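You operate a simulated robot arm through the tools that you are given. There is no shell and no other tool. Be economical: measure what you need, move in short steps, check, and stop when the job is done.

Carry out the task below with a simulated two-armed robot. There is one attempt and no reset: what you move stays moved.

## Task
Top up the small jute sack from the brass cup and cinch it shut again.
Fine: hold it by its post while the green toggle slides; it stays in its place; cup back; spill nothing. Where these are worked on the way, their far stop is far enough and under half their travel is too little: green toggle.

The check looks at the end state, three seconds after you hand in, the way a careful person would. Anything else that was tipped, shoved, dropped, spilled or broken makes it a failure.

## Robot
Two 7-joint arms with two-finger parallel grippers on one trunk, on a base that drives. Base frame: it is fixed to the floor where the robot stands at the start and does not move with it; the origin is under the middle of the robot, x ahead of it, y to its left, z up. Units: cm, rad, N and s.
The left shoulder is at the start at [7, 13.4, 130.1], the right one opposite. With the tool pointing down near the work surface each hand reaches from about 10 to 64 cm from the robot's upright axis, wherever it stands, measured 20 degrees to its own side. Places, roughly: green toggle [50, 10, 90]. Payload 1.57 kg a hand.
The TCP of each hand is the grasp point between the finger pads, 3 cm short of the fingertips. In the tool frame z runs along the fingers and y along their closing line. The gripper opens to 8 cm. The fingers are 1.7 cm wide and 1.2 cm thick; the gripper's body (4 by 8.2 cm) begins 8 cm behind the TCP.
Orientation is told as [roll, pitch, yaw] about the base's x, y, z axes, in that order, counted from this pose: with the fingers straight down and closing along the base's y, the tool's x points along the base's -x, its y along +y and its z along -z.

## Interface
- The arms move only by the tool apply_moves. It takes "left_moves", "right_moves" or both (then of equal length, played together; a hand with none holds still); each is a list of rows, each a list of 3 entries, a list of its own where there are three numbers: the shift along the base's x, y, z in mm, then the turn, a rotation vector about the base's x, y, z in rad, then the closure, from 0 (fully open) to 1 (shut). In form: [[[dx, dy, dz], [ax, ay, az], jaw], ...]. A call has 1 to 8 rows; each row is the pose to reach, as a shift and turn from the pose commanded when the call began. Rows are played at 5 a second. More than 5 cm and 0.15 rad between two rows, or a gripper value outside its range, and nothing of the call is played. Where a pose cannot be reached the arm comes as near as it can. A force on the tool above 40 N (or 10 N above the force at the start of the call, whichever is more), or a blocked arm, ends the call early, and 0.2 s more pass. Each finger travels about 15.3 cm/s and halts on what it meets, pressing with about 37 N; the grip force reading is that of the motor and also rises with nothing between the fingers. The clock runs only during rows and for 0.2 s after the last one: add rows that repeat a pose to give the fingers time. The reply holds the time, the measured pose of the TCP, the force on the tool along the base axes, the opening and the grip force, in the units named above and with some noise, with the torque about the TCP (base axes, N m) and any sound that the robot's microphone picked up.
- Cameras (640 x 400 px; columns grow to the right, rows downward): "scene" is now at [13.14, 1.99, 151.73]; the picture's right is [0.24, -0.97, 0.00], its down [-0.65, -0.16, -0.74] and it looks along [0.72, 0.18, -0.67] (base axes); focal length 286 px, centre (320, 200). "left" rides on the left gripper at [7.2, 0.7, -12.2] in its tool frame; the picture's right is [-0.09, 1.00, 0.00], its down [-0.84, -0.08, -0.54] and it looks along [-0.54, -0.05, 0.84] (tool axes); focal length 238 px, centre (320, 200). "right" rides on the right gripper at [7.2, -0.7, -12.2] in its tool frame; the picture's right is [0.09, 1.00, 0.00], its down [-0.84, 0.08, -0.54] and it looks along [-0.54, 0.05, 0.84] (tool axes); focal length 238 px, centre (320, 200). There is no depth. A picture from a camera that has moved, and an enlarged one, comes with that camera's place and axes in the base frame and with its lens.
- snapshot(camera): a new picture of that camera. It takes no simulated time.
- raise_lower(by): slides the trunk up (or, below 0, down) by that many cm; the arms and the scene camera ride with it, the base frame stays. It gives what a move gives, with no picture.
- base_move(legs): drives the robot by 1 to 6 legs, each [ahead, left, turn to the left] in cm, cm and rad, along the robot's own axes; the way and the turn of a leg run together, so that a leg with both is an arc; at most 150 cm and 3.142 rad a leg. The arms and the cameras ride along, it lands a little off, and it stops where it bumps. It gives what a move gives.
- turn_head(pan, tilt): turns the head with the scene camera to pan (to the left, within 1.501 rad either way) and tilt (down, from -0.506 to 1.204), counted from straight ahead of the robot. It gives what a move gives.
- close_up(camera, box): a new picture of the part [left, top, right, bottom] of that camera's present view, enlarged. It takes no simulated time.
- job_done(): hands the job in; it is judged then, once.

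Go step by step. Nothing tells you exact positions but the pictures and the camera data: compare them with the known pose of the tool, close in by small moves and look again before you grip or let go. The budget is 120 turns and 108 pictures, counting those below and the enlarged ones. Unless the task says otherwise, let go and move clear before handing in, and close with one line.

The tools are called after "Emit:" by a JSON object that holds its "op" and its "data". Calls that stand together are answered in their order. apply_moves: Moves the arms, as the interface text tells. Its arguments: {"type":"object","properties":{"left_moves":{"type":"array","items":{"type":"array"}},"right_moves":{"type":"array","items":{"type":"array"}}},"required":[]} The other tools are called the same way: raise_lower (by) slides the trunk up or down; base_move (legs) drives the base; turn_head (pan, tilt) turns the head that bears the scene camera; snapshot (camera) takes a picture; close_up (camera, box) takes an enlarged picture of a part of a camera's view; job_done () hands the job in.

At the start:

```text
time_s: 0.0
left_tool_pos: [35.8, 27.17, 130.9]
left_tcp_rot: [0.001, -0.001, 0.0]
left_force: [-0.2, 0.4, 0.8]
left_torque: [-0.01, -0.01, 0.0]
left_gripper_width: 8.0
left_grasp_force: 0.0
right_tool_pos: [32.58, -4.69, 129.29]
right_tcp_rot: [0.001, 0.001, 0.0]
right_force: [-0.2, -0.1, 0.5]
right_torque: [0.0, -0.03, 0.01]
right_gripper_width: 7.99
right_grasp_force: 0.1
trunk travel left (down, up): [-87.5, 6.5]
robot x, y, heading: [0.04, -0.33, 0.001]
head pan, tilt: [0.241, 0.733]
```

scene: 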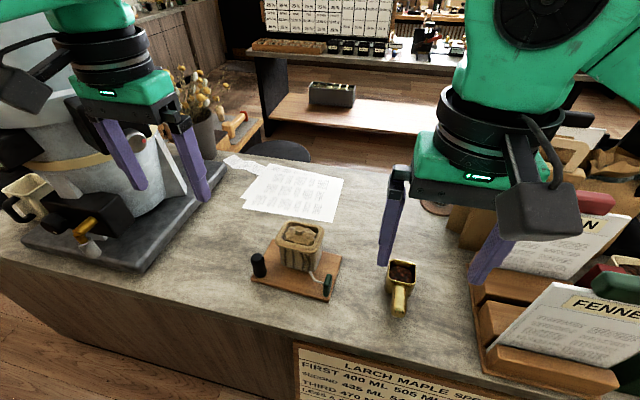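
right: 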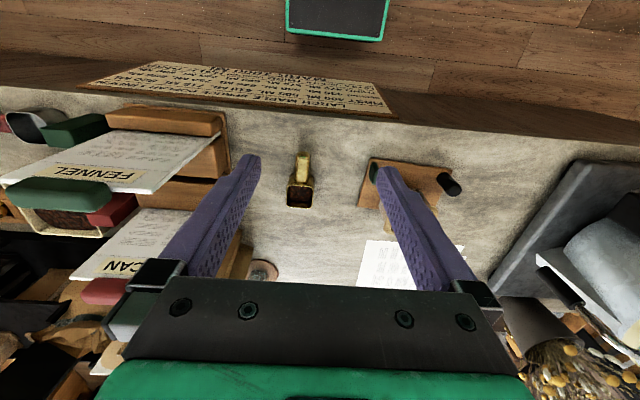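
left: 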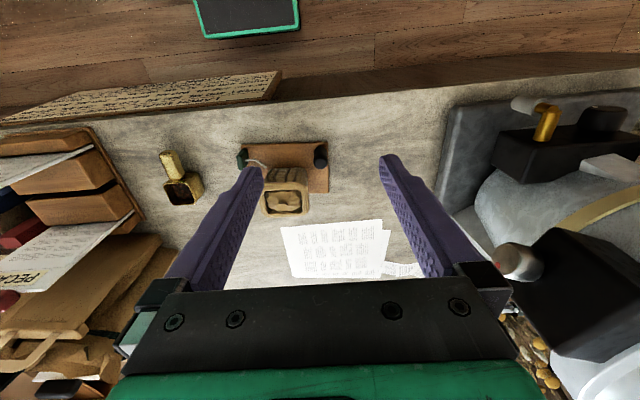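

I see a small sack on a wooden board with a black post at left and a green toggle at right, and a brass cup to its right. I'll zoom in on both.

Emit:
{"op": "close_up", "data": {"camera": "scene", "box": [235, 205, 355, 305]}}

Emit:
{"op": "close_up", "data": {"camera": "scene", "box": [360, 240, 456, 320]}}

Emit:
{"op": "close_up", "data": {"camera": "left", "box": [140, 120, 340, 245]}}

```text
4.00 times, centred on (295, 255) of scene
camera zoom: at [13.14, 1.99, 151.73], right [0.24, -0.97, 0.0], down [-0.65, -0.16, -0.74], along [0.72, 0.18, -0.67], focal length 1142 px, centre (420, -20)
```

zoom: 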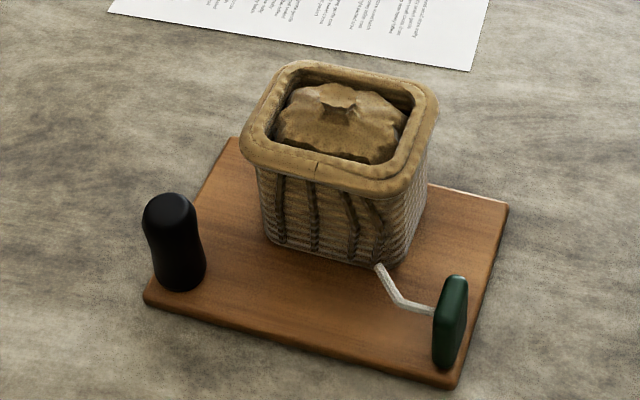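

```text
5.00 times, centred on (408, 280) of scene
camera zoom: at [13.14, 1.99, 151.73], right [0.24, -0.97, 0.0], down [-0.65, -0.16, -0.74], along [0.72, 0.18, -0.67], focal length 1428 px, centre (-120, -200)
```

zoom: 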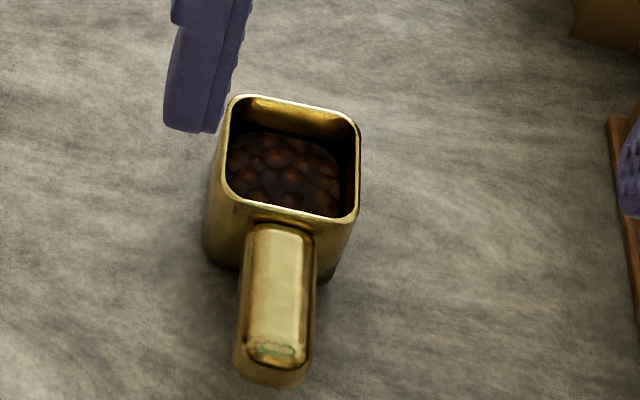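

```text
3.20 times, centred on (240, 182) of left
camera zoom: at [28.61, 27.76, 143.04], right [0.09, 1.0, 0.0], down [0.84, -0.08, 0.54], along [0.54, -0.05, -0.84], focal length 763 px, centre (576, 256)
```

zoom: 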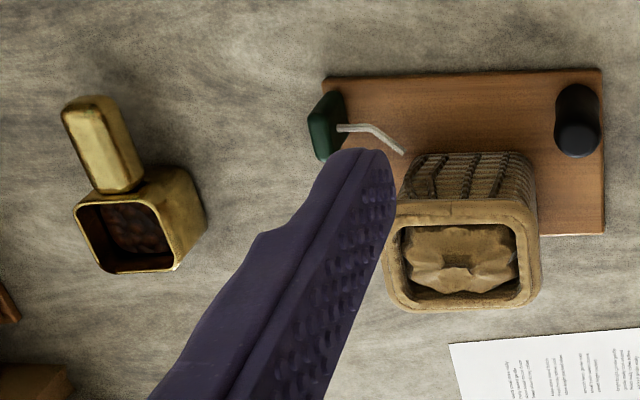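

The board is at about z 91, with the toggle near [47.6, 9, 94], the post near [48.5, 26, 95] and the sack behind them. I'll shift the base left so both arms reach comfortably, then look from above.

Emit:
{"op": "base_move", "data": {"legs": [[0, 10, 0]]}}

```text
time_s: 1.1
left_tool_pos: [35.85, 36.28, 131.01]
left_tcp_rot: [0.005, 0.001, 0.001]
left_force: [0.6, -0.2, 0.6]
left_torque: [0.06, -0.01, 0.0]
left_gripper_width: 7.99
left_grasp_force: 0.0
right_tool_pos: [32.72, 4.36, 129.21]
right_tcp_rot: [0.006, 0.001, 0.0]
right_force: [-0.3, -0.5, 0.6]
right_torque: [0.05, -0.02, 0.02]
right_gripper_width: 7.98
right_grasp_force: 0.1
trunk travel left (down, up): [-87.5, 6.5]
robot x, y, heading: [0.0, 9.57, 0.002]
head pan, tilt: [0.241, 0.733]
```

Next I'll lower both hands partway for closer views.

Emit:
{"op": "apply_moves", "data": {"left_moves": [[[25, -15, -40], [0, 0, 0], 0], [[50, -30, -80], [0, 0, 0], 0], [[75, -45, -115], [0, 0, 0], 0], [[90, -60, -150], [0, 0, 0], 0], [[90, -60, -150], [0, 0, 0], 0]], "right_moves": [[[25, 0, -35], [0, 0, 0], 0], [[50, 0, -70], [0, 0, 0], 0], [[75, 0, -105], [0, 0, 0], 0], [[90, 0, -140], [0, 0, 0], 0], [[90, 0, -140], [0, 0, 0], 0]]}}

Emit:
{"op": "snapshot", "data": {"camera": "left"}}

Emit:
{"op": "snapshot", "data": {"camera": "right"}}

Emit:
{"op": "turn_head", "data": {"pan": 0.15, "tilt": 0.85}}

Emit:
{"op": "snapshot", "data": {"camera": "scene"}}

```text
time_s: 2.3
left_tool_pos: [44.81, 30.7, 115.89]
left_tcp_rot: [0.001, -0.002, 0.001]
left_force: [-0.6, -0.2, 0.1]
left_torque: [-0.02, 0.0, 0.04]
left_gripper_width: 8.01
left_grasp_force: 0.0
right_tool_pos: [41.64, 5.19, 115.07]
right_tcp_rot: [0.002, 0.001, -0.001]
right_force: [0.0, -0.6, -0.3]
right_torque: [0.01, -0.03, 0.0]
right_gripper_width: 8.02
right_grasp_force: 0.0
trunk travel left (down, up): [-87.5, 6.5]
robot x, y, heading: [-0.04, 10.04, 0.003]
head pan, tilt: [0.241, 0.733]
```

```text
101 pictures are left
camera left: at [37.67, 31.37, 128.01], right [0.09, 1.0, 0.0], down [0.84, -0.08, 0.54], along [0.54, -0.05, -0.84], focal length 238 px, centre (320, 200)
```

left: 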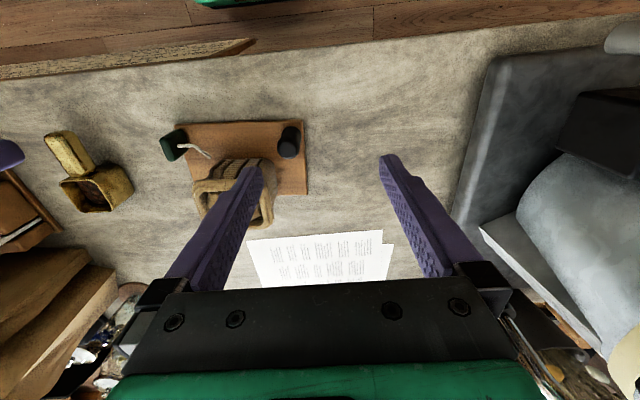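

```text
100 pictures are left
camera right: at [34.52, 4.41, 127.35], right [-0.09, 1.0, 0.0], down [0.84, 0.08, 0.54], along [0.54, 0.05, -0.84], focal length 238 px, centre (320, 200)
```

right: 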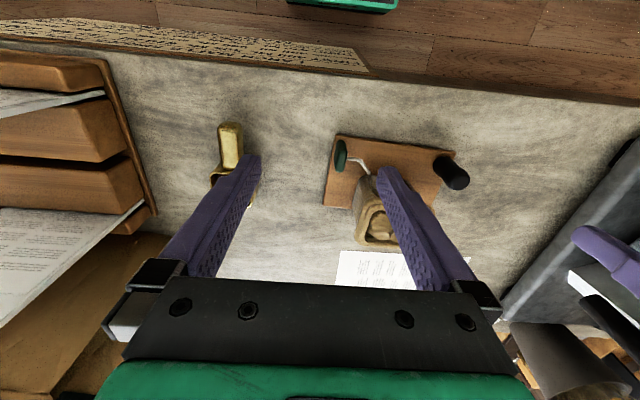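

```text
time_s: 3.0
left_tool_pos: [44.79, 30.85, 115.83]
left_tcp_rot: [-0.001, -0.001, 0.003]
left_force: [-0.5, -0.2, 0.0]
left_torque: [0.03, 0.03, -0.01]
left_gripper_width: 7.99
left_grasp_force: 0.0
right_tool_pos: [41.69, 5.16, 115.19]
right_tcp_rot: [-0.001, 0.0, 0.002]
right_force: [1.0, -0.9, -0.6]
right_torque: [0.02, 0.01, -0.01]
right_gripper_width: 8.01
right_grasp_force: 0.0
trunk travel left (down, up): [-87.5, 6.5]
robot x, y, heading: [0.13, 9.41, 0.006]
head pan, tilt: [0.15, 0.85]
```

```text
99 pictures are left
camera scene: at [12.71, 10.92, 150.79], right [0.15, -0.99, 0.0], down [-0.74, -0.11, -0.66], along [0.65, 0.1, -0.75], focal length 286 px, centre (320, 200)
```

scene: 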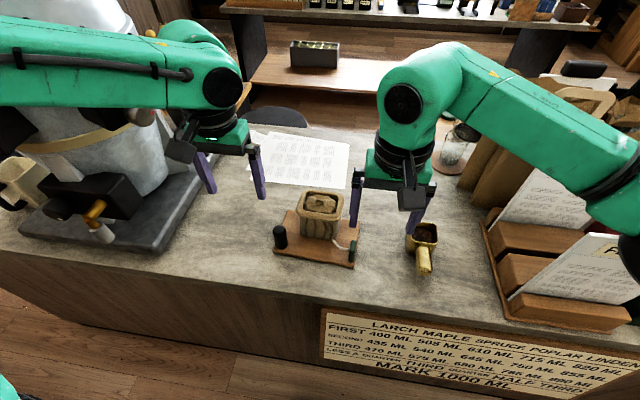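

Close-ups from all three cameras will let me triangulate.

Emit:
{"op": "close_up", "data": {"camera": "left", "box": [150, 105, 310, 205]}}

Emit:
{"op": "close_up", "data": {"camera": "right", "box": [310, 115, 470, 215]}}

Emit:
{"op": "close_up", "data": {"camera": "scene", "box": [260, 175, 372, 275]}}

```text
4.00 times, centred on (230, 155) of left
camera zoom: at [37.64, 31.48, 128.04], right [0.09, 1.0, 0.0], down [0.84, -0.08, 0.54], along [0.54, -0.05, -0.84], focal length 953 px, centre (680, 380)
```

zoom: 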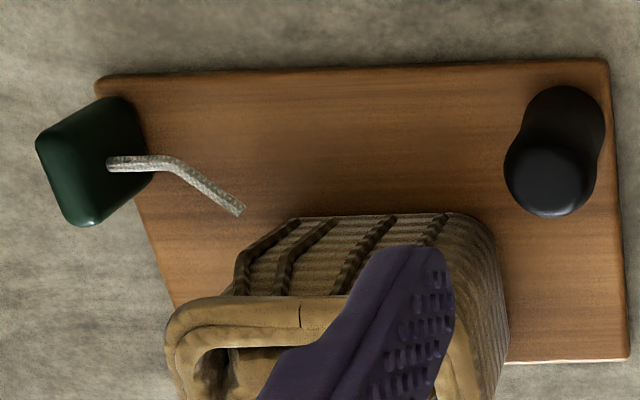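

```text
4.00 times, centred on (390, 165) of right
camera zoom: at [34.5, 4.49, 127.41], right [-0.09, 1.0, 0.0], down [0.84, 0.08, 0.54], along [0.54, 0.05, -0.84], focal length 953 px, centre (40, 340)
```

zoom: 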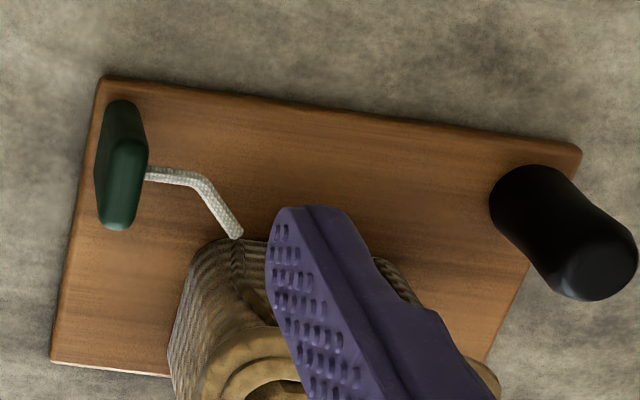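

```text
4.00 times, centred on (316, 225) of scene
camera zoom: at [12.71, 10.92, 150.79], right [0.15, -0.99, 0.0], down [-0.74, -0.11, -0.66], along [0.65, 0.1, -0.75], focal length 1142 px, centre (336, 100)
```

zoom: 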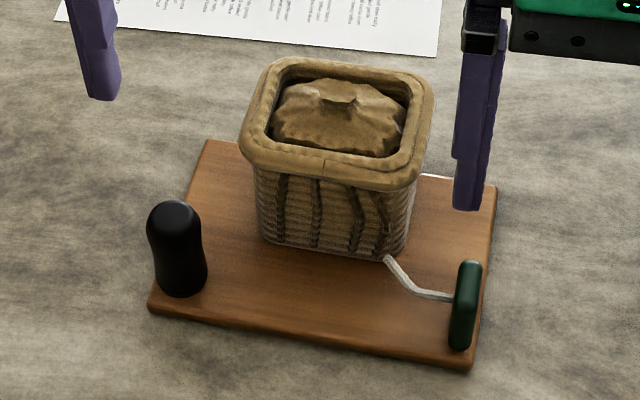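

Post top is at about [49, 26, 97.5]. The toggle is an upright plate, about 1.4 thick in y and 2.9 wide in x, centred near [47.9, 8.6] and spanning z 91–96. I'll hover the left hand over the post and turn the right hand so it closes along x over the toggle.

Emit:
{"op": "apply_moves", "data": {"left_moves": [[[10, -12, -15], [0, 0, 0], 0], [[21, -24, -30], [0, 0, 0], 0], [[31, -36, -45], [0, 0, 0], 0], [[42, -48, -60], [0, 0, 0], 0], [[42, -48, -70], [0, 0, 0], 0], [[42, -48, -80], [0, 0, 0], 0], [[42, -48, -80], [0, 0, 0], 0], [[42, -48, -80], [0, 0, 0], 0]], "right_moves": [[[8, 5, -5], [0, 0, 0.14], 0], [[16, 10, -10], [0, 0, 0.28], 0], [[24, 15, -15], [0, 0, 0.42], 0], [[32, 20, -20], [0, 0, 0.56], 0], [[40, 25, -25], [0, 0, 0.7], 0], [[48, 29, -30], [0, 0, 0.84], 0], [[56, 32, -35], [0, 0, 0.98], 0], [[63, 34, -40], [0, 0, 1.12], 0]]}}

Emit:
{"op": "apply_moves", "data": {"right_moves": [[[0, 0, -10], [0, 0, 0.14], 0], [[0, 0, -20], [0, 0, 0.28], 0], [[0, 0, -30], [0, 0, 0.42], 0], [[0, 0, -30], [0, 0, 0.451], 0], [[0, 0, -30], [0, 0, 0.451], 0]]}}

Emit:
{"op": "snapshot", "data": {"camera": "left"}}

Emit:
{"op": "snapshot", "data": {"camera": "right"}}

Emit:
{"op": "snapshot", "data": {"camera": "scene"}}

```text
time_s: 4.8
left_tool_pos: [48.85, 25.99, 107.68]
left_tcp_rot: [-0.001, -0.001, 0.0]
left_force: [-0.3, -0.5, -0.5]
left_torque: [-0.03, 0.01, 0.0]
left_gripper_width: 7.99
left_grasp_force: 0.1
right_tool_pos: [46.12, 7.88, 112.6]
right_tcp_rot: [0.0, 0.0, 0.772]
right_force: [0.0, 0.4, 0.9]
right_torque: [-0.03, -0.02, -0.02]
right_gripper_width: 8.01
right_grasp_force: 0.0
right hand out of reach, approached as far as the arm can: row 6, 7, 8
trunk travel left (down, up): [-87.5, 6.5]
robot x, y, heading: [-0.17, 9.47, 0.005]
head pan, tilt: [0.15, 0.85]
```

```text
time_s: 6.0
left_tool_pos: [48.7, 25.91, 107.83]
left_tcp_rot: [0.001, -0.001, 0.002]
left_force: [0.5, -0.1, 0.3]
left_torque: [0.0, -0.04, -0.01]
left_gripper_width: 8.01
left_grasp_force: 0.0
right_tool_pos: [40.87, 6.55, 112.63]
right_tcp_rot: [-0.102, -0.008, 1.01]
right_force: [-0.5, 0.2, 0.6]
right_torque: [0.0, -0.06, 0.0]
right_gripper_width: 8.0
right_grasp_force: 0.1
right hand out of reach, approached as far as the arm can: row 1, 2, 3, 4, 5
trunk travel left (down, up): [-87.5, 6.5]
robot x, y, heading: [-0.49, 9.61, -0.002]
head pan, tilt: [0.15, 0.85]
```

```text
95 pictures are left
camera left: at [41.63, 26.67, 120.0], right [0.09, 1.0, 0.0], down [0.84, -0.08, 0.54], along [0.54, -0.05, -0.84], focal length 238 px, centre (320, 200)
```

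left: 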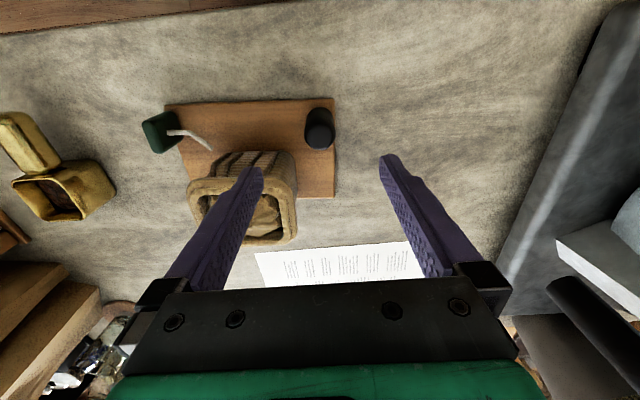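

```text
94 pictures are left
camera right: at [36.58, 0.7, 124.73], right [-0.89, 0.45, -0.1], down [0.33, 0.78, 0.54], along [0.32, 0.44, -0.84], focal length 238 px, centre (320, 200)
```

right: 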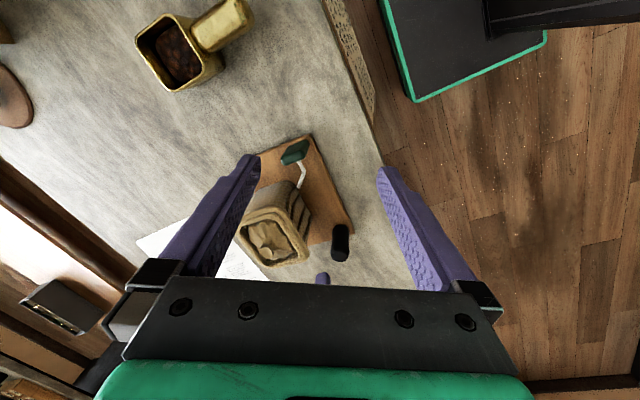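

```text
93 pictures are left
camera scene: at [12.57, 11.02, 150.8], right [0.15, -0.99, 0.0], down [-0.74, -0.11, -0.66], along [0.65, 0.1, -0.75], focal length 286 px, centre (320, 200)
```

scene: 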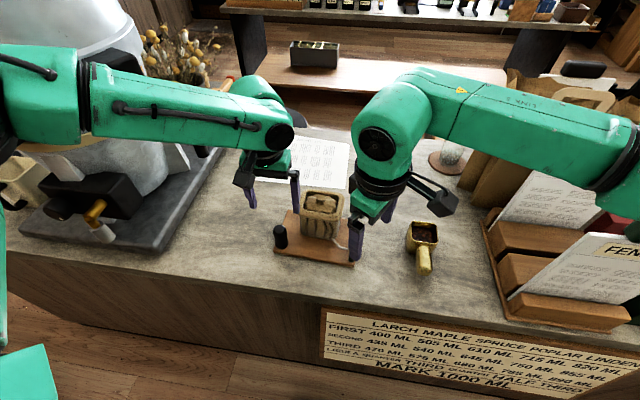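

Yaw is limited on that side, so I'll turn back to yaw 0 and pinch the toggle along y instead, offset in x to miss the cord. I'll unwind the wrist at a safe height.

Emit:
{"op": "apply_moves", "data": {"right_moves": [[[0, 0, 20], [0, 0, -0.14], 0], [[0, 0, 20], [0, 0, -0.28], 0], [[0, 0, 20], [0, 0, -0.42], 0], [[0, 0, 20], [0, 0, -0.56], 0], [[0, 0, 20], [0, 0, -0.7], 0], [[0, 0, 20], [0, 0, -0.84], 0], [[0, 0, 20], [0, 0, -0.98], 0], [[0, 0, 20], [0, 0, -0.98], 0]]}}

Emit:
{"op": "close_up", "data": {"camera": "left", "box": [140, 80, 360, 220]}}

```text
time_s: 7.8
left_tool_pos: [48.83, 25.85, 107.78]
left_tcp_rot: [0.0, 0.0, 0.002]
left_force: [-0.6, 0.1, -1.3]
left_torque: [0.0, -0.01, 0.0]
left_gripper_width: 7.96
left_grasp_force: 0.0
right_tool_pos: [41.09, 6.65, 114.63]
right_tcp_rot: [-0.099, -0.007, 0.029]
right_force: [0.8, -0.6, -0.1]
right_torque: [-0.02, -0.03, 0.01]
right_gripper_width: 8.01
right_grasp_force: 0.0
trunk travel left (down, up): [-87.5, 6.5]
robot x, y, heading: [-0.2, 9.66, 0.007]
head pan, tilt: [0.15, 0.85]
```

```text
2.86 times, centred on (250, 150) of left
camera zoom: at [41.76, 26.63, 119.96], right [0.09, 1.0, 0.0], down [0.84, -0.08, 0.54], along [0.54, -0.05, -0.84], focal length 681 px, centre (520, 343)
```

zoom: 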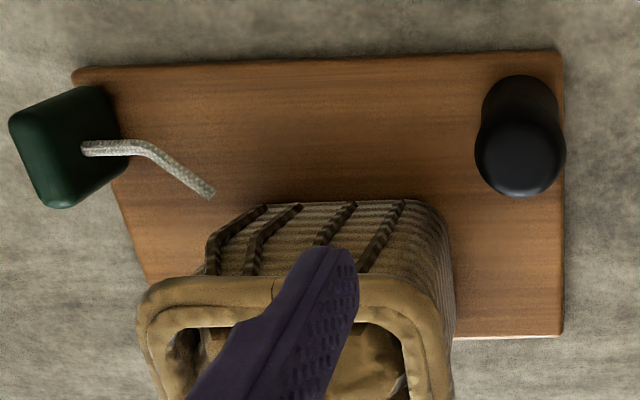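

The hand is aligned with the post at [48.85, 26.05]. I'll lower the left hand around it and hover the right hand over the toggle.

Emit:
{"op": "apply_moves", "data": {"left_moves": [[[0, 1, -45], [0, 0, 0], 0], [[0, 1, -85], [0, 0, 0], 0], [[0, 1, -110], [0, 0, 0], 0], [[0, 1, -128], [0, 0, 0], 0], [[0, 1, -128], [0, 0, 0], 0]], "right_moves": [[[15, 5, -20], [0.03, 0, 0], 0], [[30, 10, -40], [0.06, 0, -0.01], 0], [[45, 15, -60], [0.1, 0, -0.03], 0], [[59, 20, -80], [0.1, 0.007, -0.03], 0], [[59, 20, -80], [0.1, 0.007, -0.03], 0]]}}

Emit:
{"op": "snapshot", "data": {"camera": "left"}}

Emit:
{"op": "snapshot", "data": {"camera": "right"}}

Emit:
{"op": "close_up", "data": {"camera": "scene", "box": [220, 150, 412, 280]}}

```text
time_s: 9.0
left_tool_pos: [46.85, 27.9, 97.53]
left_tcp_rot: [-0.001, -0.002, 0.002]
left_force: [-0.5, 0.4, 0.7]
left_torque: [0.0, 0.02, -0.02]
left_gripper_width: 7.98
left_grasp_force: 0.2
left hand out of reach, approached as far as the arm can: row 2, 3, 4, 5
right_tool_pos: [47.0, 8.35, 106.46]
right_tcp_rot: [-0.001, -0.004, 0.0]
right_force: [-0.3, 0.9, 0.0]
right_torque: [-0.02, 0.0, 0.02]
right_gripper_width: 8.01
right_grasp_force: 0.1
trunk travel left (down, up): [-87.5, 6.5]
robot x, y, heading: [-0.04, 10.0, 0.001]
head pan, tilt: [0.15, 0.85]
```

```text
91 pictures are left
camera left: at [39.6, 28.54, 109.8], right [0.09, 1.0, 0.0], down [0.84, -0.08, 0.54], along [0.54, -0.05, -0.84], focal length 238 px, centre (320, 200)
```

left: 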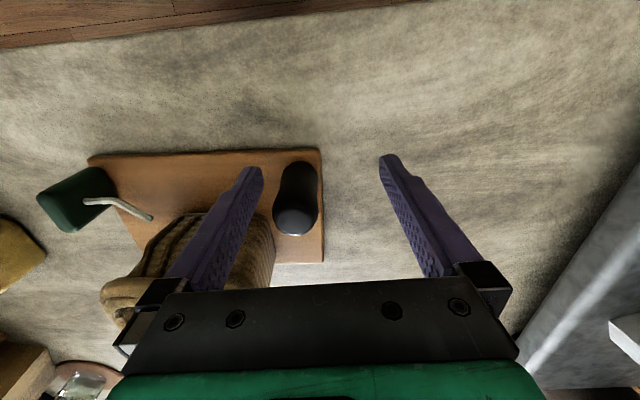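

```text
90 pictures are left
camera right: at [39.79, 7.73, 118.56], right [-0.09, 1.0, 0.0], down [0.84, 0.08, 0.54], along [0.54, 0.05, -0.84], focal length 238 px, centre (320, 200)
```

right: 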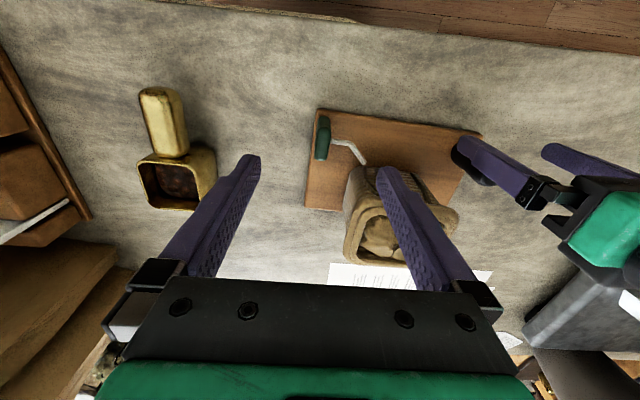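

```text
3.08 times, centred on (316, 215) of scene
camera zoom: at [12.77, 10.97, 150.78], right [0.15, -0.99, 0.0], down [-0.74, -0.11, -0.66], along [0.65, 0.1, -0.75], focal length 878 px, centre (332, 154)
```

zoom: 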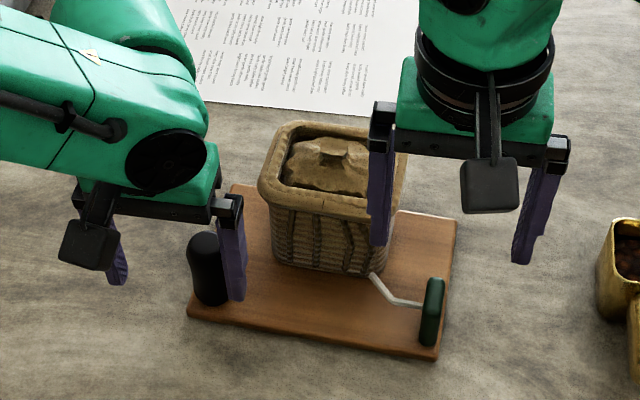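

The left hand ran out of reach downward. I'll lift both hands and then lower the trunk 12 cm so they work in a better range.

Emit:
{"op": "apply_moves", "data": {"left_moves": [[[0, 0, 40], [0, 0, 0], 0], [[0, 0, 85], [0, 0, 0], 0], [[0, 0, 130], [0, 0, 0], 0], [[0, 0, 170], [0, 0, 0], 0], [[0, 0, 210], [0, 0, 0], 0]], "right_moves": [[[0, 0, 30], [0, 0, 0], 0], [[0, 0, 60], [0, 0, 0], 0], [[0, 0, 90], [0, 0, 0], 0], [[0, 0, 120], [0, 0, 0], 0], [[0, 0, 120], [0, 0, 0], 0]]}}

Emit:
{"op": "raise_lower", "data": {"by": -12}}

```text
time_s: 10.2
left_tool_pos: [46.61, 27.94, 118.55]
left_tcp_rot: [0.001, 0.002, 0.002]
left_force: [-0.5, 1.1, 0.9]
left_torque: [0.0, 0.03, -0.02]
left_gripper_width: 8.03
left_grasp_force: 0.1
right_tool_pos: [47.07, 8.37, 118.44]
right_tcp_rot: [0.002, -0.003, 0.001]
right_force: [0.2, -0.1, 0.0]
right_torque: [-0.01, -0.01, -0.01]
right_gripper_width: 8.0
right_grasp_force: 0.1
trunk travel left (down, up): [-87.5, 6.5]
robot x, y, heading: [0.24, 9.98, 0.002]
head pan, tilt: [0.15, 0.85]
```

```text
time_s: 11.7
left_tool_pos: [46.81, 28.01, 106.76]
left_tcp_rot: [0.001, -0.002, 0.001]
left_force: [-0.4, -1.1, -0.6]
left_torque: [0.02, -0.01, 0.04]
left_gripper_width: 8.0
left_grasp_force: 0.1
right_tool_pos: [47.22, 8.47, 106.34]
right_tcp_rot: [-0.001, -0.004, -0.002]
right_force: [0.5, 0.0, -1.5]
right_torque: [-0.01, 0.0, 0.0]
right_gripper_width: 7.99
right_grasp_force: 0.1
trunk travel left (down, up): [-75.5, 18.5]
robot x, y, heading: [0.12, 9.4, 0.002]
head pan, tilt: [0.15, 0.85]
```

Both hands are clear above. I'll move the left hand over the post, go down to z≈99, and check.

Emit:
{"op": "apply_moves", "data": {"left_moves": [[[10, -10, 0], [0, 0, 0], 0], [[20, -19, 0], [0, 0, 0], 0], [[20, -19, -30], [0, 0, 0], 0], [[20, -19, -60], [0, 0, 0], 0], [[20, -19, -60], [0, 0, 0], 0]]}}

Emit:
{"op": "snapshot", "data": {"camera": "left"}}

Emit:
{"op": "close_up", "data": {"camera": "right", "box": [270, 90, 430, 190]}}

```text
time_s: 12.9
left_tool_pos: [48.77, 26.08, 100.59]
left_tcp_rot: [-0.002, 0.0, 0.001]
left_force: [-0.5, 0.3, -0.1]
left_torque: [-0.05, -0.01, -0.02]
left_gripper_width: 8.0
left_grasp_force: 0.1
right_tool_pos: [47.08, 8.4, 106.44]
right_tcp_rot: [-0.001, -0.002, -0.001]
right_force: [-0.7, 0.0, 0.1]
right_torque: [0.02, 0.0, 0.01]
right_gripper_width: 8.01
right_grasp_force: 0.1
trunk travel left (down, up): [-75.5, 18.5]
robot x, y, heading: [0.05, 9.99, 0.002]
head pan, tilt: [0.15, 0.85]
```

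```text
88 pictures are left
camera left: at [41.54, 26.75, 112.78], right [0.09, 1.0, 0.0], down [0.84, -0.08, 0.54], along [0.54, -0.05, -0.84], focal length 238 px, centre (320, 200)
```

left: 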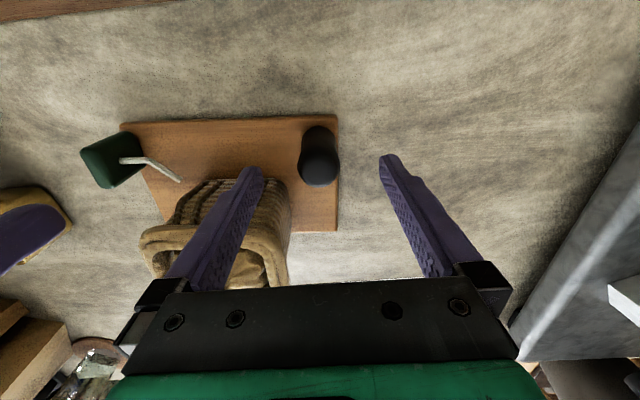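

```text
4.00 times, centred on (350, 140) of right
camera zoom: at [39.93, 7.75, 118.48], right [-0.09, 1.0, 0.0], down [0.84, 0.08, 0.54], along [0.54, 0.05, -0.84], focal length 953 px, centre (200, 440)
```

zoom: 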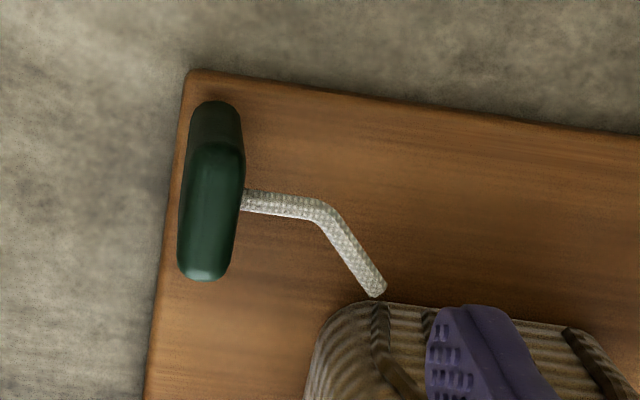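

Post is centred between the left fingers. Lowering to grip height and closing.

Emit:
{"op": "apply_moves", "data": {"left_moves": [[[0, 0, -25], [0, 0, 0], 0], [[0, 0, -45], [0, 0, 0], 0], [[0, 0, -55], [0, 0, 0], 0], [[0, 0, -55], [0, 0, 0], 0], [[0, 0, -55], [0, 0, 0], 0.3], [[0, 0, -55], [0, 0, 0], 0.6], [[0, 0, -55], [0, 0, 0], 0.8], [[0, 0, -55], [0, 0, 0], 0.8]]}}

Emit:
{"op": "snapshot", "data": {"camera": "left"}}

```text
time_s: 14.7
left_tool_pos: [48.76, 26.15, 95.21]
left_tcp_rot: [-0.001, 0.001, 0.002]
left_force: [-1.2, 1.2, 1.8]
left_torque: [-0.37, -0.05, -0.01]
left_gripper_width: 3.1
left_grasp_force: 37.1
right_tool_pos: [47.11, 8.44, 106.3]
right_tcp_rot: [-0.001, -0.003, -0.002]
right_force: [-0.8, -0.6, -0.4]
right_torque: [-0.02, -0.04, 0.01]
right_gripper_width: 8.02
right_grasp_force: 0.1
trunk travel left (down, up): [-75.5, 18.5]
robot x, y, heading: [0.18, 9.73, 0.004]
head pan, tilt: [0.15, 0.85]
```

```text
86 pictures are left
camera left: at [41.57, 26.75, 107.33], right [0.09, 1.0, 0.0], down [0.84, -0.08, 0.54], along [0.54, -0.05, -0.84], focal length 238 px, centre (320, 200)
```

left: 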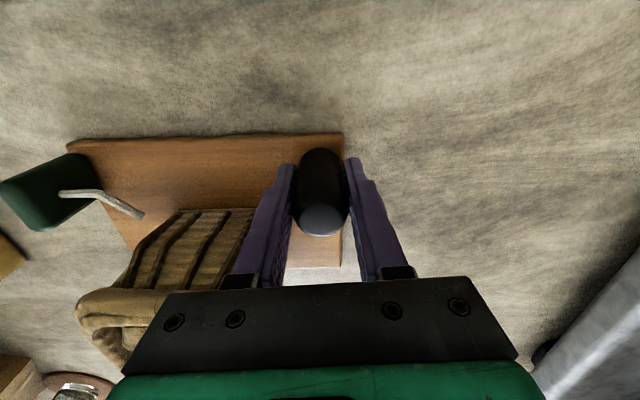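

The post is gripped at 3.1 cm width. Now the right hand goes down over the toggle.

Emit:
{"op": "apply_moves", "data": {"right_moves": [[[0, 2, -40], [0, 0, 0], 0.25], [[0, 2, -80], [0, 0, 0], 0.25], [[0, 2, -100], [0, 0, 0], 0.25], [[0, 2, -111], [0, 0, 0], 0.25], [[0, 2, -111], [0, 0, 0], 0.25]]}}

Emit:
{"op": "snapshot", "data": {"camera": "right"}}

Emit:
{"op": "close_up", "data": {"camera": "scene", "box": [250, 110, 410, 210]}}

```text
time_s: 15.9
left_tool_pos: [48.72, 26.08, 95.13]
left_tcp_rot: [-0.001, 0.0, 0.001]
left_force: [0.3, 1.0, 1.0]
left_torque: [0.28, -0.04, 0.09]
left_gripper_width: 3.11
left_grasp_force: 36.5
right_tool_pos: [47.2, 8.7, 95.11]
right_tcp_rot: [0.001, -0.004, -0.001]
right_force: [0.9, 0.2, 0.5]
right_torque: [0.02, 0.0, 0.04]
right_gripper_width: 5.98
right_grasp_force: 0.1
trunk travel left (down, up): [-75.5, 18.5]
robot x, y, heading: [-0.29, 9.47, 0.006]
head pan, tilt: [0.15, 0.85]
```

```text
85 pictures are left
camera right: at [39.96, 7.93, 107.25], right [-0.09, 1.0, 0.0], down [0.84, 0.08, 0.54], along [0.54, 0.05, -0.84], focal length 238 px, centre (320, 200)
```

right: 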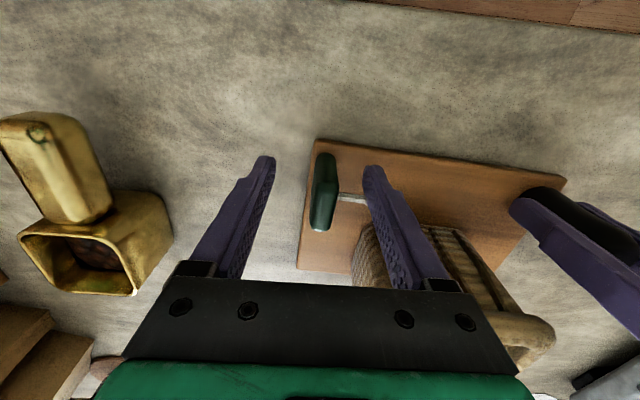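

```text
4.00 times, centred on (330, 160) of scene
camera zoom: at [12.74, 10.97, 138.78], right [0.15, -0.99, 0.0], down [-0.74, -0.11, -0.66], along [0.65, 0.1, -0.75], focal length 1142 px, centre (280, 360)
```

zoom: 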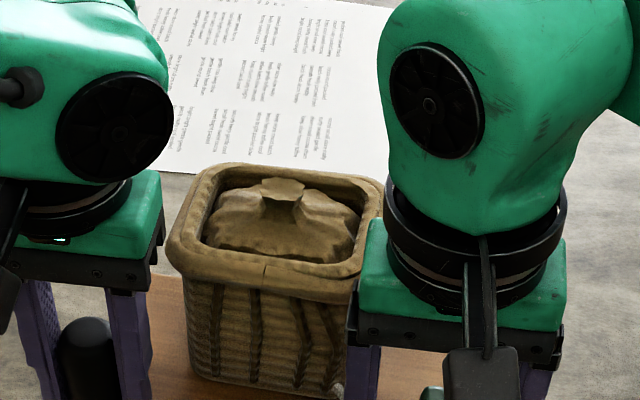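

The toggle is centred between the fingers, and I'm closing on it.

Emit:
{"op": "apply_moves", "data": {"right_moves": [[[0, 0, 0], [0, 0, 0], 0.5], [[0, 0, 0], [0, 0, 0], 0.75], [[0, 0, 0], [0, 0, 0], 0.95], [[0, 0, 0], [0, 0, 0], 0.95]]}}

Emit:
{"op": "snapshot", "data": {"camera": "right"}}

```text
time_s: 16.9
left_tool_pos: [48.75, 26.15, 95.26]
left_tcp_rot: [0.0, -0.002, 0.001]
left_force: [-1.1, -4.5, -0.3]
left_torque: [0.54, -0.12, 0.28]
left_gripper_width: 3.12
left_grasp_force: 37.3
right_tool_pos: [47.19, 8.59, 95.13]
right_tcp_rot: [0.002, -0.003, -0.003]
right_force: [1.6, 4.4, 1.1]
right_torque: [-0.13, 0.13, -0.54]
right_gripper_width: 1.42
right_grasp_force: 31.1
trunk travel left (down, up): [-75.5, 18.5]
robot x, y, heading: [-0.29, 9.46, 0.0]
head pan, tilt: [0.15, 0.85]
```

```text
83 pictures are left
camera right: at [39.98, 7.92, 107.28], right [-0.09, 1.0, 0.0], down [0.84, 0.08, 0.54], along [0.54, 0.05, -0.84], focal length 238 px, centre (320, 200)
```

right: 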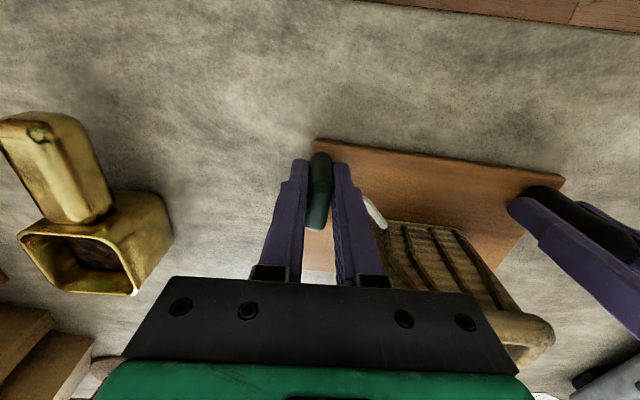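

Toggle gripped at 1.42 cm. I'll test a small slide outward along -y and watch the force.

Emit:
{"op": "apply_moves", "data": {"right_moves": [[[0, -3, 0], [0, 0, 0], 0.95], [[0, -6, 0], [0, 0, 0], 0.95], [[0, -9, 0], [0, 0, 0], 0.95]]}}

Emit:
{"op": "close_up", "data": {"camera": "scene", "box": [250, 110, 410, 250]}}

```text
time_s: 17.9
left_tool_pos: [48.8, 25.54, 95.21]
left_tcp_rot: [-0.009, -0.001, -0.005]
left_force: [-2.5, -10.9, 1.6]
left_torque: [0.98, -0.14, 0.22]
left_gripper_width: 3.11
left_grasp_force: 37.3
right_tool_pos: [47.13, 8.18, 95.27]
right_tcp_rot: [0.011, -0.005, 0.004]
right_force: [3.3, 11.0, -0.2]
right_torque: [-0.99, 0.25, -0.62]
right_gripper_width: 1.44
right_grasp_force: 30.4
trunk travel left (down, up): [-75.5, 18.5]
robot x, y, heading: [0.11, 9.92, -0.001]
head pan, tilt: [0.15, 0.85]
stopped in row 3 (left hand): the force on the tool passed its limit (the readings are from after the stop); the commanded pose is now the measured one
```

```text
2.86 times, centred on (330, 180) of scene
camera zoom: at [12.79, 10.97, 138.77], right [0.15, -0.99, 0.0], down [-0.74, -0.11, -0.66], along [0.65, 0.1, -0.75], focal length 816 px, centre (291, 257)
```

zoom: 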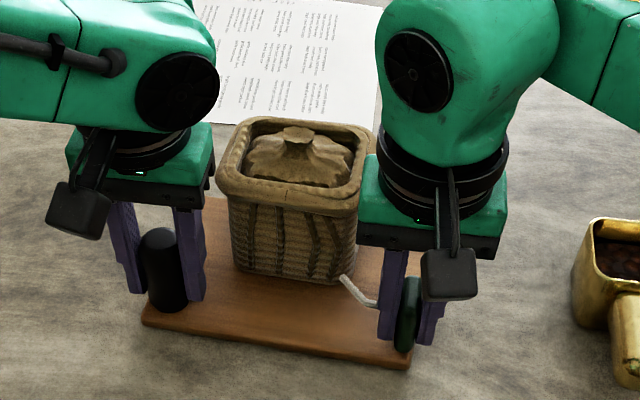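

Outward is blocked: the board came along 5 mm instead. I'll move both hands back by that amount, then test +y toward the sack.

Emit:
{"op": "apply_moves", "data": {"left_moves": [[[0, 3, 0], [0.005, 0, 0], 0.8], [[0, 6, 0], [0.009, 0, 0.005], 0.8], [[0, 6, 0], [0.009, 0, 0.005], 0.8]], "right_moves": [[[0, 3, 0], [-0.005, 0, 0], 0.95], [[0, 6, 0], [-0.009, 0, -0.005], 0.95], [[0, 6, 0], [-0.009, 0, -0.005], 0.95]]}}

Emit:
{"op": "apply_moves", "data": {"right_moves": [[[0, 2, 0], [0, 0, 0], 0.95], [[0, 4, 0], [0, 0, 0], 0.95], [[0, 6, 0], [0, 0, 0], 0.95]]}}

```text
time_s: 18.7
left_tool_pos: [48.76, 26.12, 95.21]
left_tcp_rot: [-0.002, -0.001, 0.0]
left_force: [-8.2, -22.3, 7.5]
left_torque: [-1.07, 0.44, -0.34]
left_gripper_width: 3.13
left_grasp_force: 37.5
right_tool_pos: [47.2, 8.71, 95.3]
right_tcp_rot: [0.002, -0.004, 0.002]
right_force: [6.7, 21.9, -6.6]
right_torque: [-0.23, -0.21, -0.56]
right_gripper_width: 1.39
right_grasp_force: 30.6
trunk travel left (down, up): [-75.5, 18.5]
robot x, y, heading: [0.0, 10.23, 0.002]
head pan, tilt: [0.15, 0.85]
```

```text
time_s: 19.5
left_tool_pos: [48.72, 26.38, 95.24]
left_tcp_rot: [0.007, -0.001, 0.004]
left_force: [-3.9, -0.8, 5.6]
left_torque: [-1.31, 0.11, -0.16]
left_gripper_width: 3.12
left_grasp_force: 36.6
right_tool_pos: [47.2, 9.05, 95.22]
right_tcp_rot: [-0.004, -0.002, -0.003]
right_force: [4.0, 1.8, -5.9]
right_torque: [0.14, 0.13, -0.57]
right_gripper_width: 1.38
right_grasp_force: 30.4
trunk travel left (down, up): [-75.5, 18.5]
robot x, y, heading: [-0.13, 9.75, 0.0]
head pan, tilt: [0.15, 0.85]
```

Forces are near zero here, so +y is not really tested yet. I'll push a little further along +y.

Emit:
{"op": "apply_moves", "data": {"right_moves": [[[0, 2, 0], [0, 0, 0], 0.95], [[0, 4, 0], [0, 0, 0], 0.95], [[0, 6, 0], [0, 0, 0], 0.95], [[0, 6, 0], [0, 0, 0], 0.95]]}}

Emit:
{"op": "close_up", "data": {"camera": "right", "box": [260, 120, 580, 320]}}

```text
time_s: 20.5
left_tool_pos: [48.69, 26.37, 95.22]
left_tcp_rot: [0.0, -0.001, 0.001]
left_force: [-2.0, 2.5, 4.9]
left_torque: [-0.88, 0.25, 0.19]
left_gripper_width: 3.12
left_grasp_force: 37.0
right_tool_pos: [47.14, 9.88, 95.3]
right_tcp_rot: [-0.001, -0.005, -0.003]
right_force: [1.5, -2.6, -5.1]
right_torque: [-0.08, -0.05, -0.55]
right_gripper_width: 1.4
right_grasp_force: 30.4
trunk travel left (down, up): [-75.5, 18.5]
robot x, y, heading: [-0.32, 10.01, 0.001]
head pan, tilt: [0.15, 0.85]
```

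```text
2.00 times, centred on (420, 220) of right
camera zoom: at [39.97, 9.13, 107.37], right [-0.09, 1.0, 0.0], down [0.83, 0.08, 0.55], along [0.54, 0.05, -0.84], focal length 477 px, centre (120, 160)
```

zoom: 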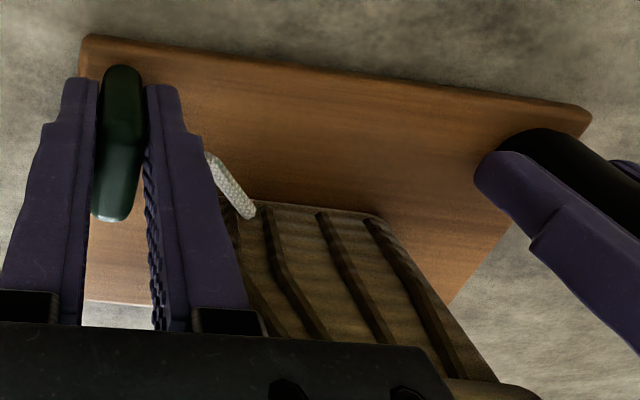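

It slides toward +y with about 3 N and the post stays put. Continuing to the far stop.

Emit:
{"op": "apply_moves", "data": {"right_moves": [[[0, 3, 0], [0, 0, 0], 0.95], [[0, 6, 0], [0, 0, 0], 0.95], [[0, 9, 0], [0, 0, 0], 0.95], [[0, 12, 0], [0, 0, 0], 0.95], [[0, 12, 0], [0, 0, 0], 0.95]]}}

Emit:
{"op": "close_up", "data": {"camera": "scene", "box": [250, 110, 410, 250]}}

```text
time_s: 21.7
left_tool_pos: [48.7, 26.35, 95.13]
left_tcp_rot: [0.001, -0.002, 0.002]
left_force: [-4.3, 2.4, 6.4]
left_torque: [-0.94, 0.33, -0.12]
left_gripper_width: 3.12
left_grasp_force: 37.0
right_tool_pos: [47.14, 11.03, 95.31]
right_tcp_rot: [0.001, -0.005, -0.002]
right_force: [4.6, -3.1, -6.0]
right_torque: [-0.11, -0.08, -0.55]
right_gripper_width: 1.39
right_grasp_force: 30.2
trunk travel left (down, up): [-75.5, 18.5]
robot x, y, heading: [0.14, 9.76, -0.001]
head pan, tilt: [0.15, 0.85]
```

```text
2.86 times, centred on (330, 180) of scene
camera zoom: at [12.8, 10.95, 138.77], right [0.15, -0.99, 0.0], down [-0.74, -0.11, -0.66], along [0.65, 0.1, -0.75], focal length 816 px, centre (291, 257)
```

zoom: 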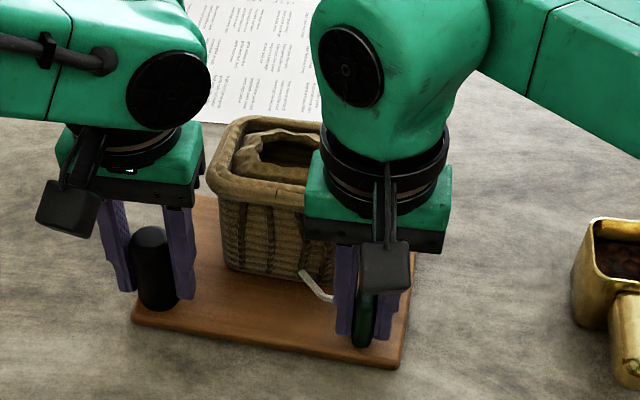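

The sack mouth is opening. I'll continue to the stop.

Emit:
{"op": "apply_moves", "data": {"right_moves": [[[0, 3, 0], [0, 0, 0], 0.95], [[0, 6, 0], [0, 0, 0], 0.95], [[0, 9, 0], [0, 0, 0], 0.95], [[0, 12, 0], [0, 0, 0], 0.95], [[0, 12, 0], [0, 0, 0], 0.95]]}}

Emit:
{"op": "close_up", "data": {"camera": "scene", "box": [250, 110, 410, 250]}}

Emit:
{"op": "close_up", "data": {"camera": "right", "box": [260, 120, 580, 320]}}

```text
time_s: 22.9
left_tool_pos: [48.66, 26.32, 95.13]
left_tcp_rot: [0.003, -0.001, 0.001]
left_force: [-4.9, 1.5, 7.1]
left_torque: [-1.0, 0.45, -0.16]
left_gripper_width: 3.11
left_grasp_force: 37.1
right_tool_pos: [47.12, 12.29, 95.26]
right_tcp_rot: [0.001, -0.005, -0.002]
right_force: [4.8, -1.7, -6.9]
right_torque: [-0.1, -0.2, -0.63]
right_gripper_width: 1.41
right_grasp_force: 30.4
trunk travel left (down, up): [-75.5, 18.5]
robot x, y, heading: [0.01, 9.73, 0.004]
head pan, tilt: [0.15, 0.85]
```

```text
2.86 times, centred on (330, 180) of scene
camera zoom: at [12.8, 10.95, 138.77], right [0.15, -0.99, 0.0], down [-0.74, -0.11, -0.66], along [0.65, 0.1, -0.75], focal length 816 px, centre (291, 257)
```

zoom: 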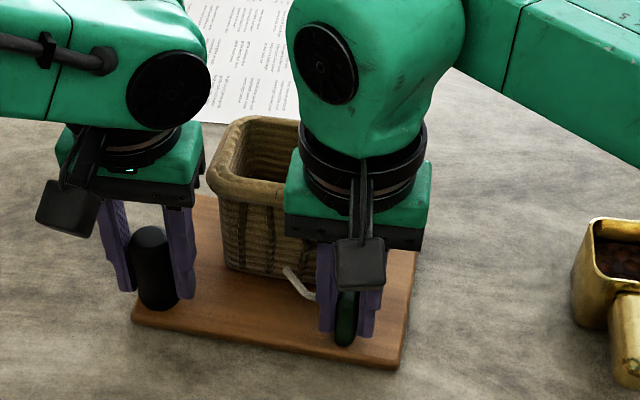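

```text
2.00 times, centred on (420, 220) of right
camera zoom: at [39.97, 11.6, 107.38], right [-0.09, 1.0, 0.0], down [0.83, 0.08, 0.55], along [0.54, 0.05, -0.84], focal length 477 px, centre (120, 160)
```

zoom: 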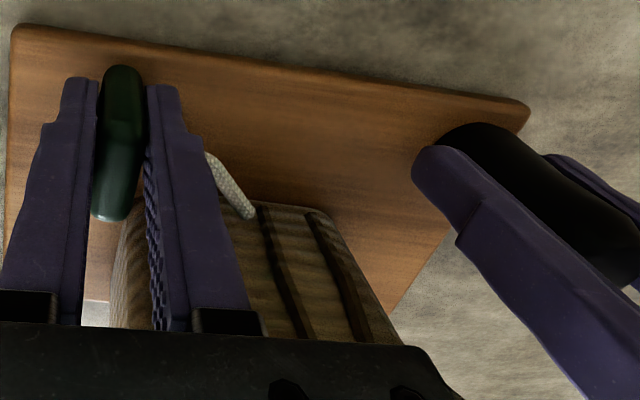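

The mouth looks open. I'll keep going in small steps until I feel the stop.

Emit:
{"op": "apply_moves", "data": {"right_moves": [[[0, 2, 0], [0, 0, 0], 0.95], [[0, 4, 0], [0, 0, 0], 0.95], [[0, 6, 0], [0, 0, 0], 0.95], [[0, 8, 0], [0, 0, 0], 0.95], [[0, 8, 0], [0, 0, 0], 0.95]]}}

```text
time_s: 24.1
left_tool_pos: [48.78, 26.32, 95.3]
left_tcp_rot: [0.002, -0.002, 0.003]
left_force: [-3.6, 2.6, 10.0]
left_torque: [-1.15, 0.47, 0.0]
left_gripper_width: 3.11
left_grasp_force: 36.5
right_tool_pos: [47.14, 13.06, 95.3]
right_tcp_rot: [0.001, -0.005, 0.0]
right_force: [4.6, -2.0, -9.7]
right_torque: [-0.24, -0.24, -0.59]
right_gripper_width: 1.46
right_grasp_force: 30.2
trunk travel left (down, up): [-75.5, 18.5]
robot x, y, heading: [0.09, 9.68, 0.003]
head pan, tilt: [0.15, 0.85]
```

Emit:
{"op": "apply_moves", "data": {"right_moves": [[[0, 2, -0.5], [0, 0, 0], 0.95], [[0, 4, -1], [0, 0, 0], 0.95], [[0, 6, -1], [0, 0, 0], 0.95], [[0, 8, -1], [0, 0, 0], 0.95], [[0, 8, -1], [0, 0, 0], 0.95]]}}

Emit:
{"op": "close_up", "data": {"camera": "scene", "box": [250, 110, 410, 250]}}

```text
time_s: 25.3
left_tool_pos: [48.66, 26.29, 95.35]
left_tcp_rot: [0.002, 0.0, 0.003]
left_force: [-2.5, 0.9, -1.4]
left_torque: [0.4, -0.14, 0.26]
left_gripper_width: 3.1
left_grasp_force: 36.7
right_tool_pos: [47.09, 13.93, 95.15]
right_tcp_rot: [0.001, -0.004, 0.0]
right_force: [2.1, -1.0, 0.9]
right_torque: [-0.02, 0.18, -0.5]
right_gripper_width: 1.45
right_grasp_force: 30.7
trunk travel left (down, up): [-75.5, 18.5]
robot x, y, heading: [0.08, 9.86, 0.006]
head pan, tilt: [0.15, 0.85]
```

```text
2.86 times, centred on (330, 180) of scene
camera zoom: at [12.78, 10.97, 138.78], right [0.15, -0.99, 0.0], down [-0.74, -0.11, -0.66], along [0.65, 0.1, -0.75], focal length 816 px, centre (291, 257)
```

zoom: 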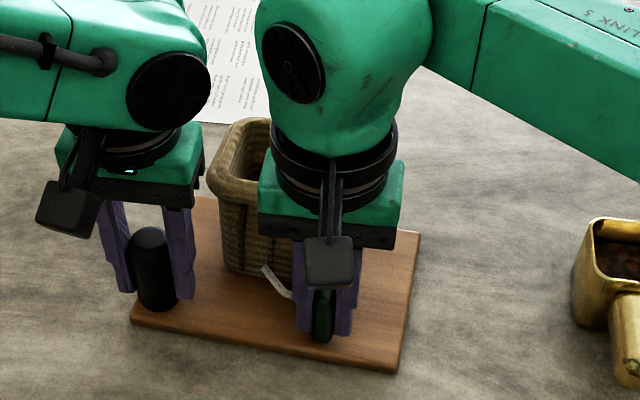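

Still sliding freely, so I'll continue carefully.

Emit:
{"op": "apply_moves", "data": {"right_moves": [[[0, 3, 0], [0, 0, 0], 0.95], [[0, 6, 0], [0, 0, 0], 0.95], [[0, 9, 0], [0, 0, 0], 0.95], [[0, 9, 0], [0, 0, 0], 0.95]]}}

```text
time_s: 26.3
left_tool_pos: [48.63, 26.44, 95.24]
left_tcp_rot: [0.004, -0.002, 0.004]
left_force: [-1.6, 24.0, -1.3]
left_torque: [-0.68, 0.07, 0.06]
left_gripper_width: 3.12
left_grasp_force: 37.5
right_tool_pos: [47.13, 14.45, 95.12]
right_tcp_rot: [-0.004, -0.007, -0.005]
right_force: [2.5, -25.9, 9.9]
right_torque: [0.4, 0.09, -0.56]
right_gripper_width: 1.45
right_grasp_force: 30.6
trunk travel left (down, up): [-75.5, 18.5]
robot x, y, heading: [0.04, 9.73, 0.003]
head pan, tilt: [0.15, 0.85]
```

The far stop is reached at about y=14.4 with 25 N, and the mouth is fully open. I'll ease off, release the toggle and lift the right hand straight up.

Emit:
{"op": "apply_moves", "data": {"right_moves": [[[0, -7, 0], [0, 0, 0], 0.95], [[0, -7, 0], [0, 0, 0], 0.95], [[0, -7, 0], [0, 0, 0], 0.6], [[0, -7, 0], [0, 0, 0], 0.45], [[0, -7, 0], [0, 0, 0], 0.45], [[0, -7, 40], [0, 0, 0], 0.45], [[0, -7, 80], [0, 0, 0], 0.45], [[0, -47, 115], [0, 0, 0], 0.45]]}}

Emit:
{"op": "snapshot", "data": {"camera": "scene"}}

Emit:
{"op": "snapshot", "data": {"camera": "right"}}

```text
refused: row 8 steps farther than a row can; nothing moved
```

```text
76 pictures are left
camera scene: at [12.67, 10.87, 138.8], right [0.15, -0.99, 0.0], down [-0.74, -0.11, -0.66], along [0.65, 0.1, -0.75], focal length 286 px, centre (320, 200)
```

scene: 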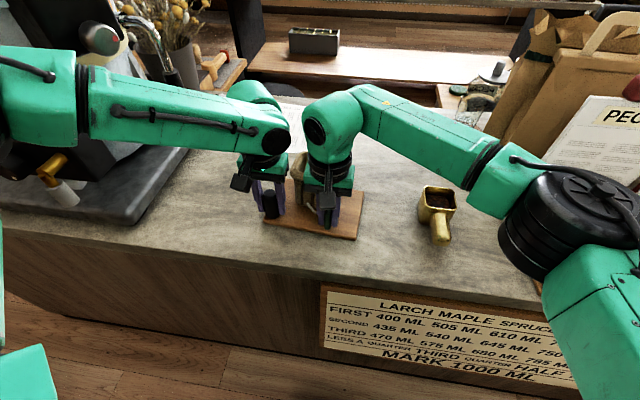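

```text
75 pictures are left
camera right: at [39.91, 13.88, 107.31], right [-0.09, 1.0, 0.0], down [0.83, 0.07, 0.55], along [0.55, 0.04, -0.84], focal length 238 px, centre (320, 200)
```

right: 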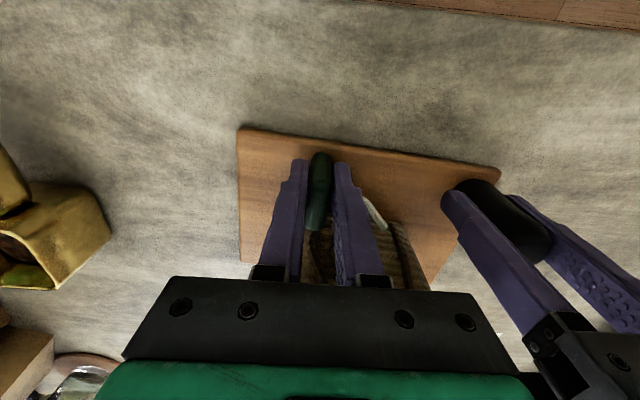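

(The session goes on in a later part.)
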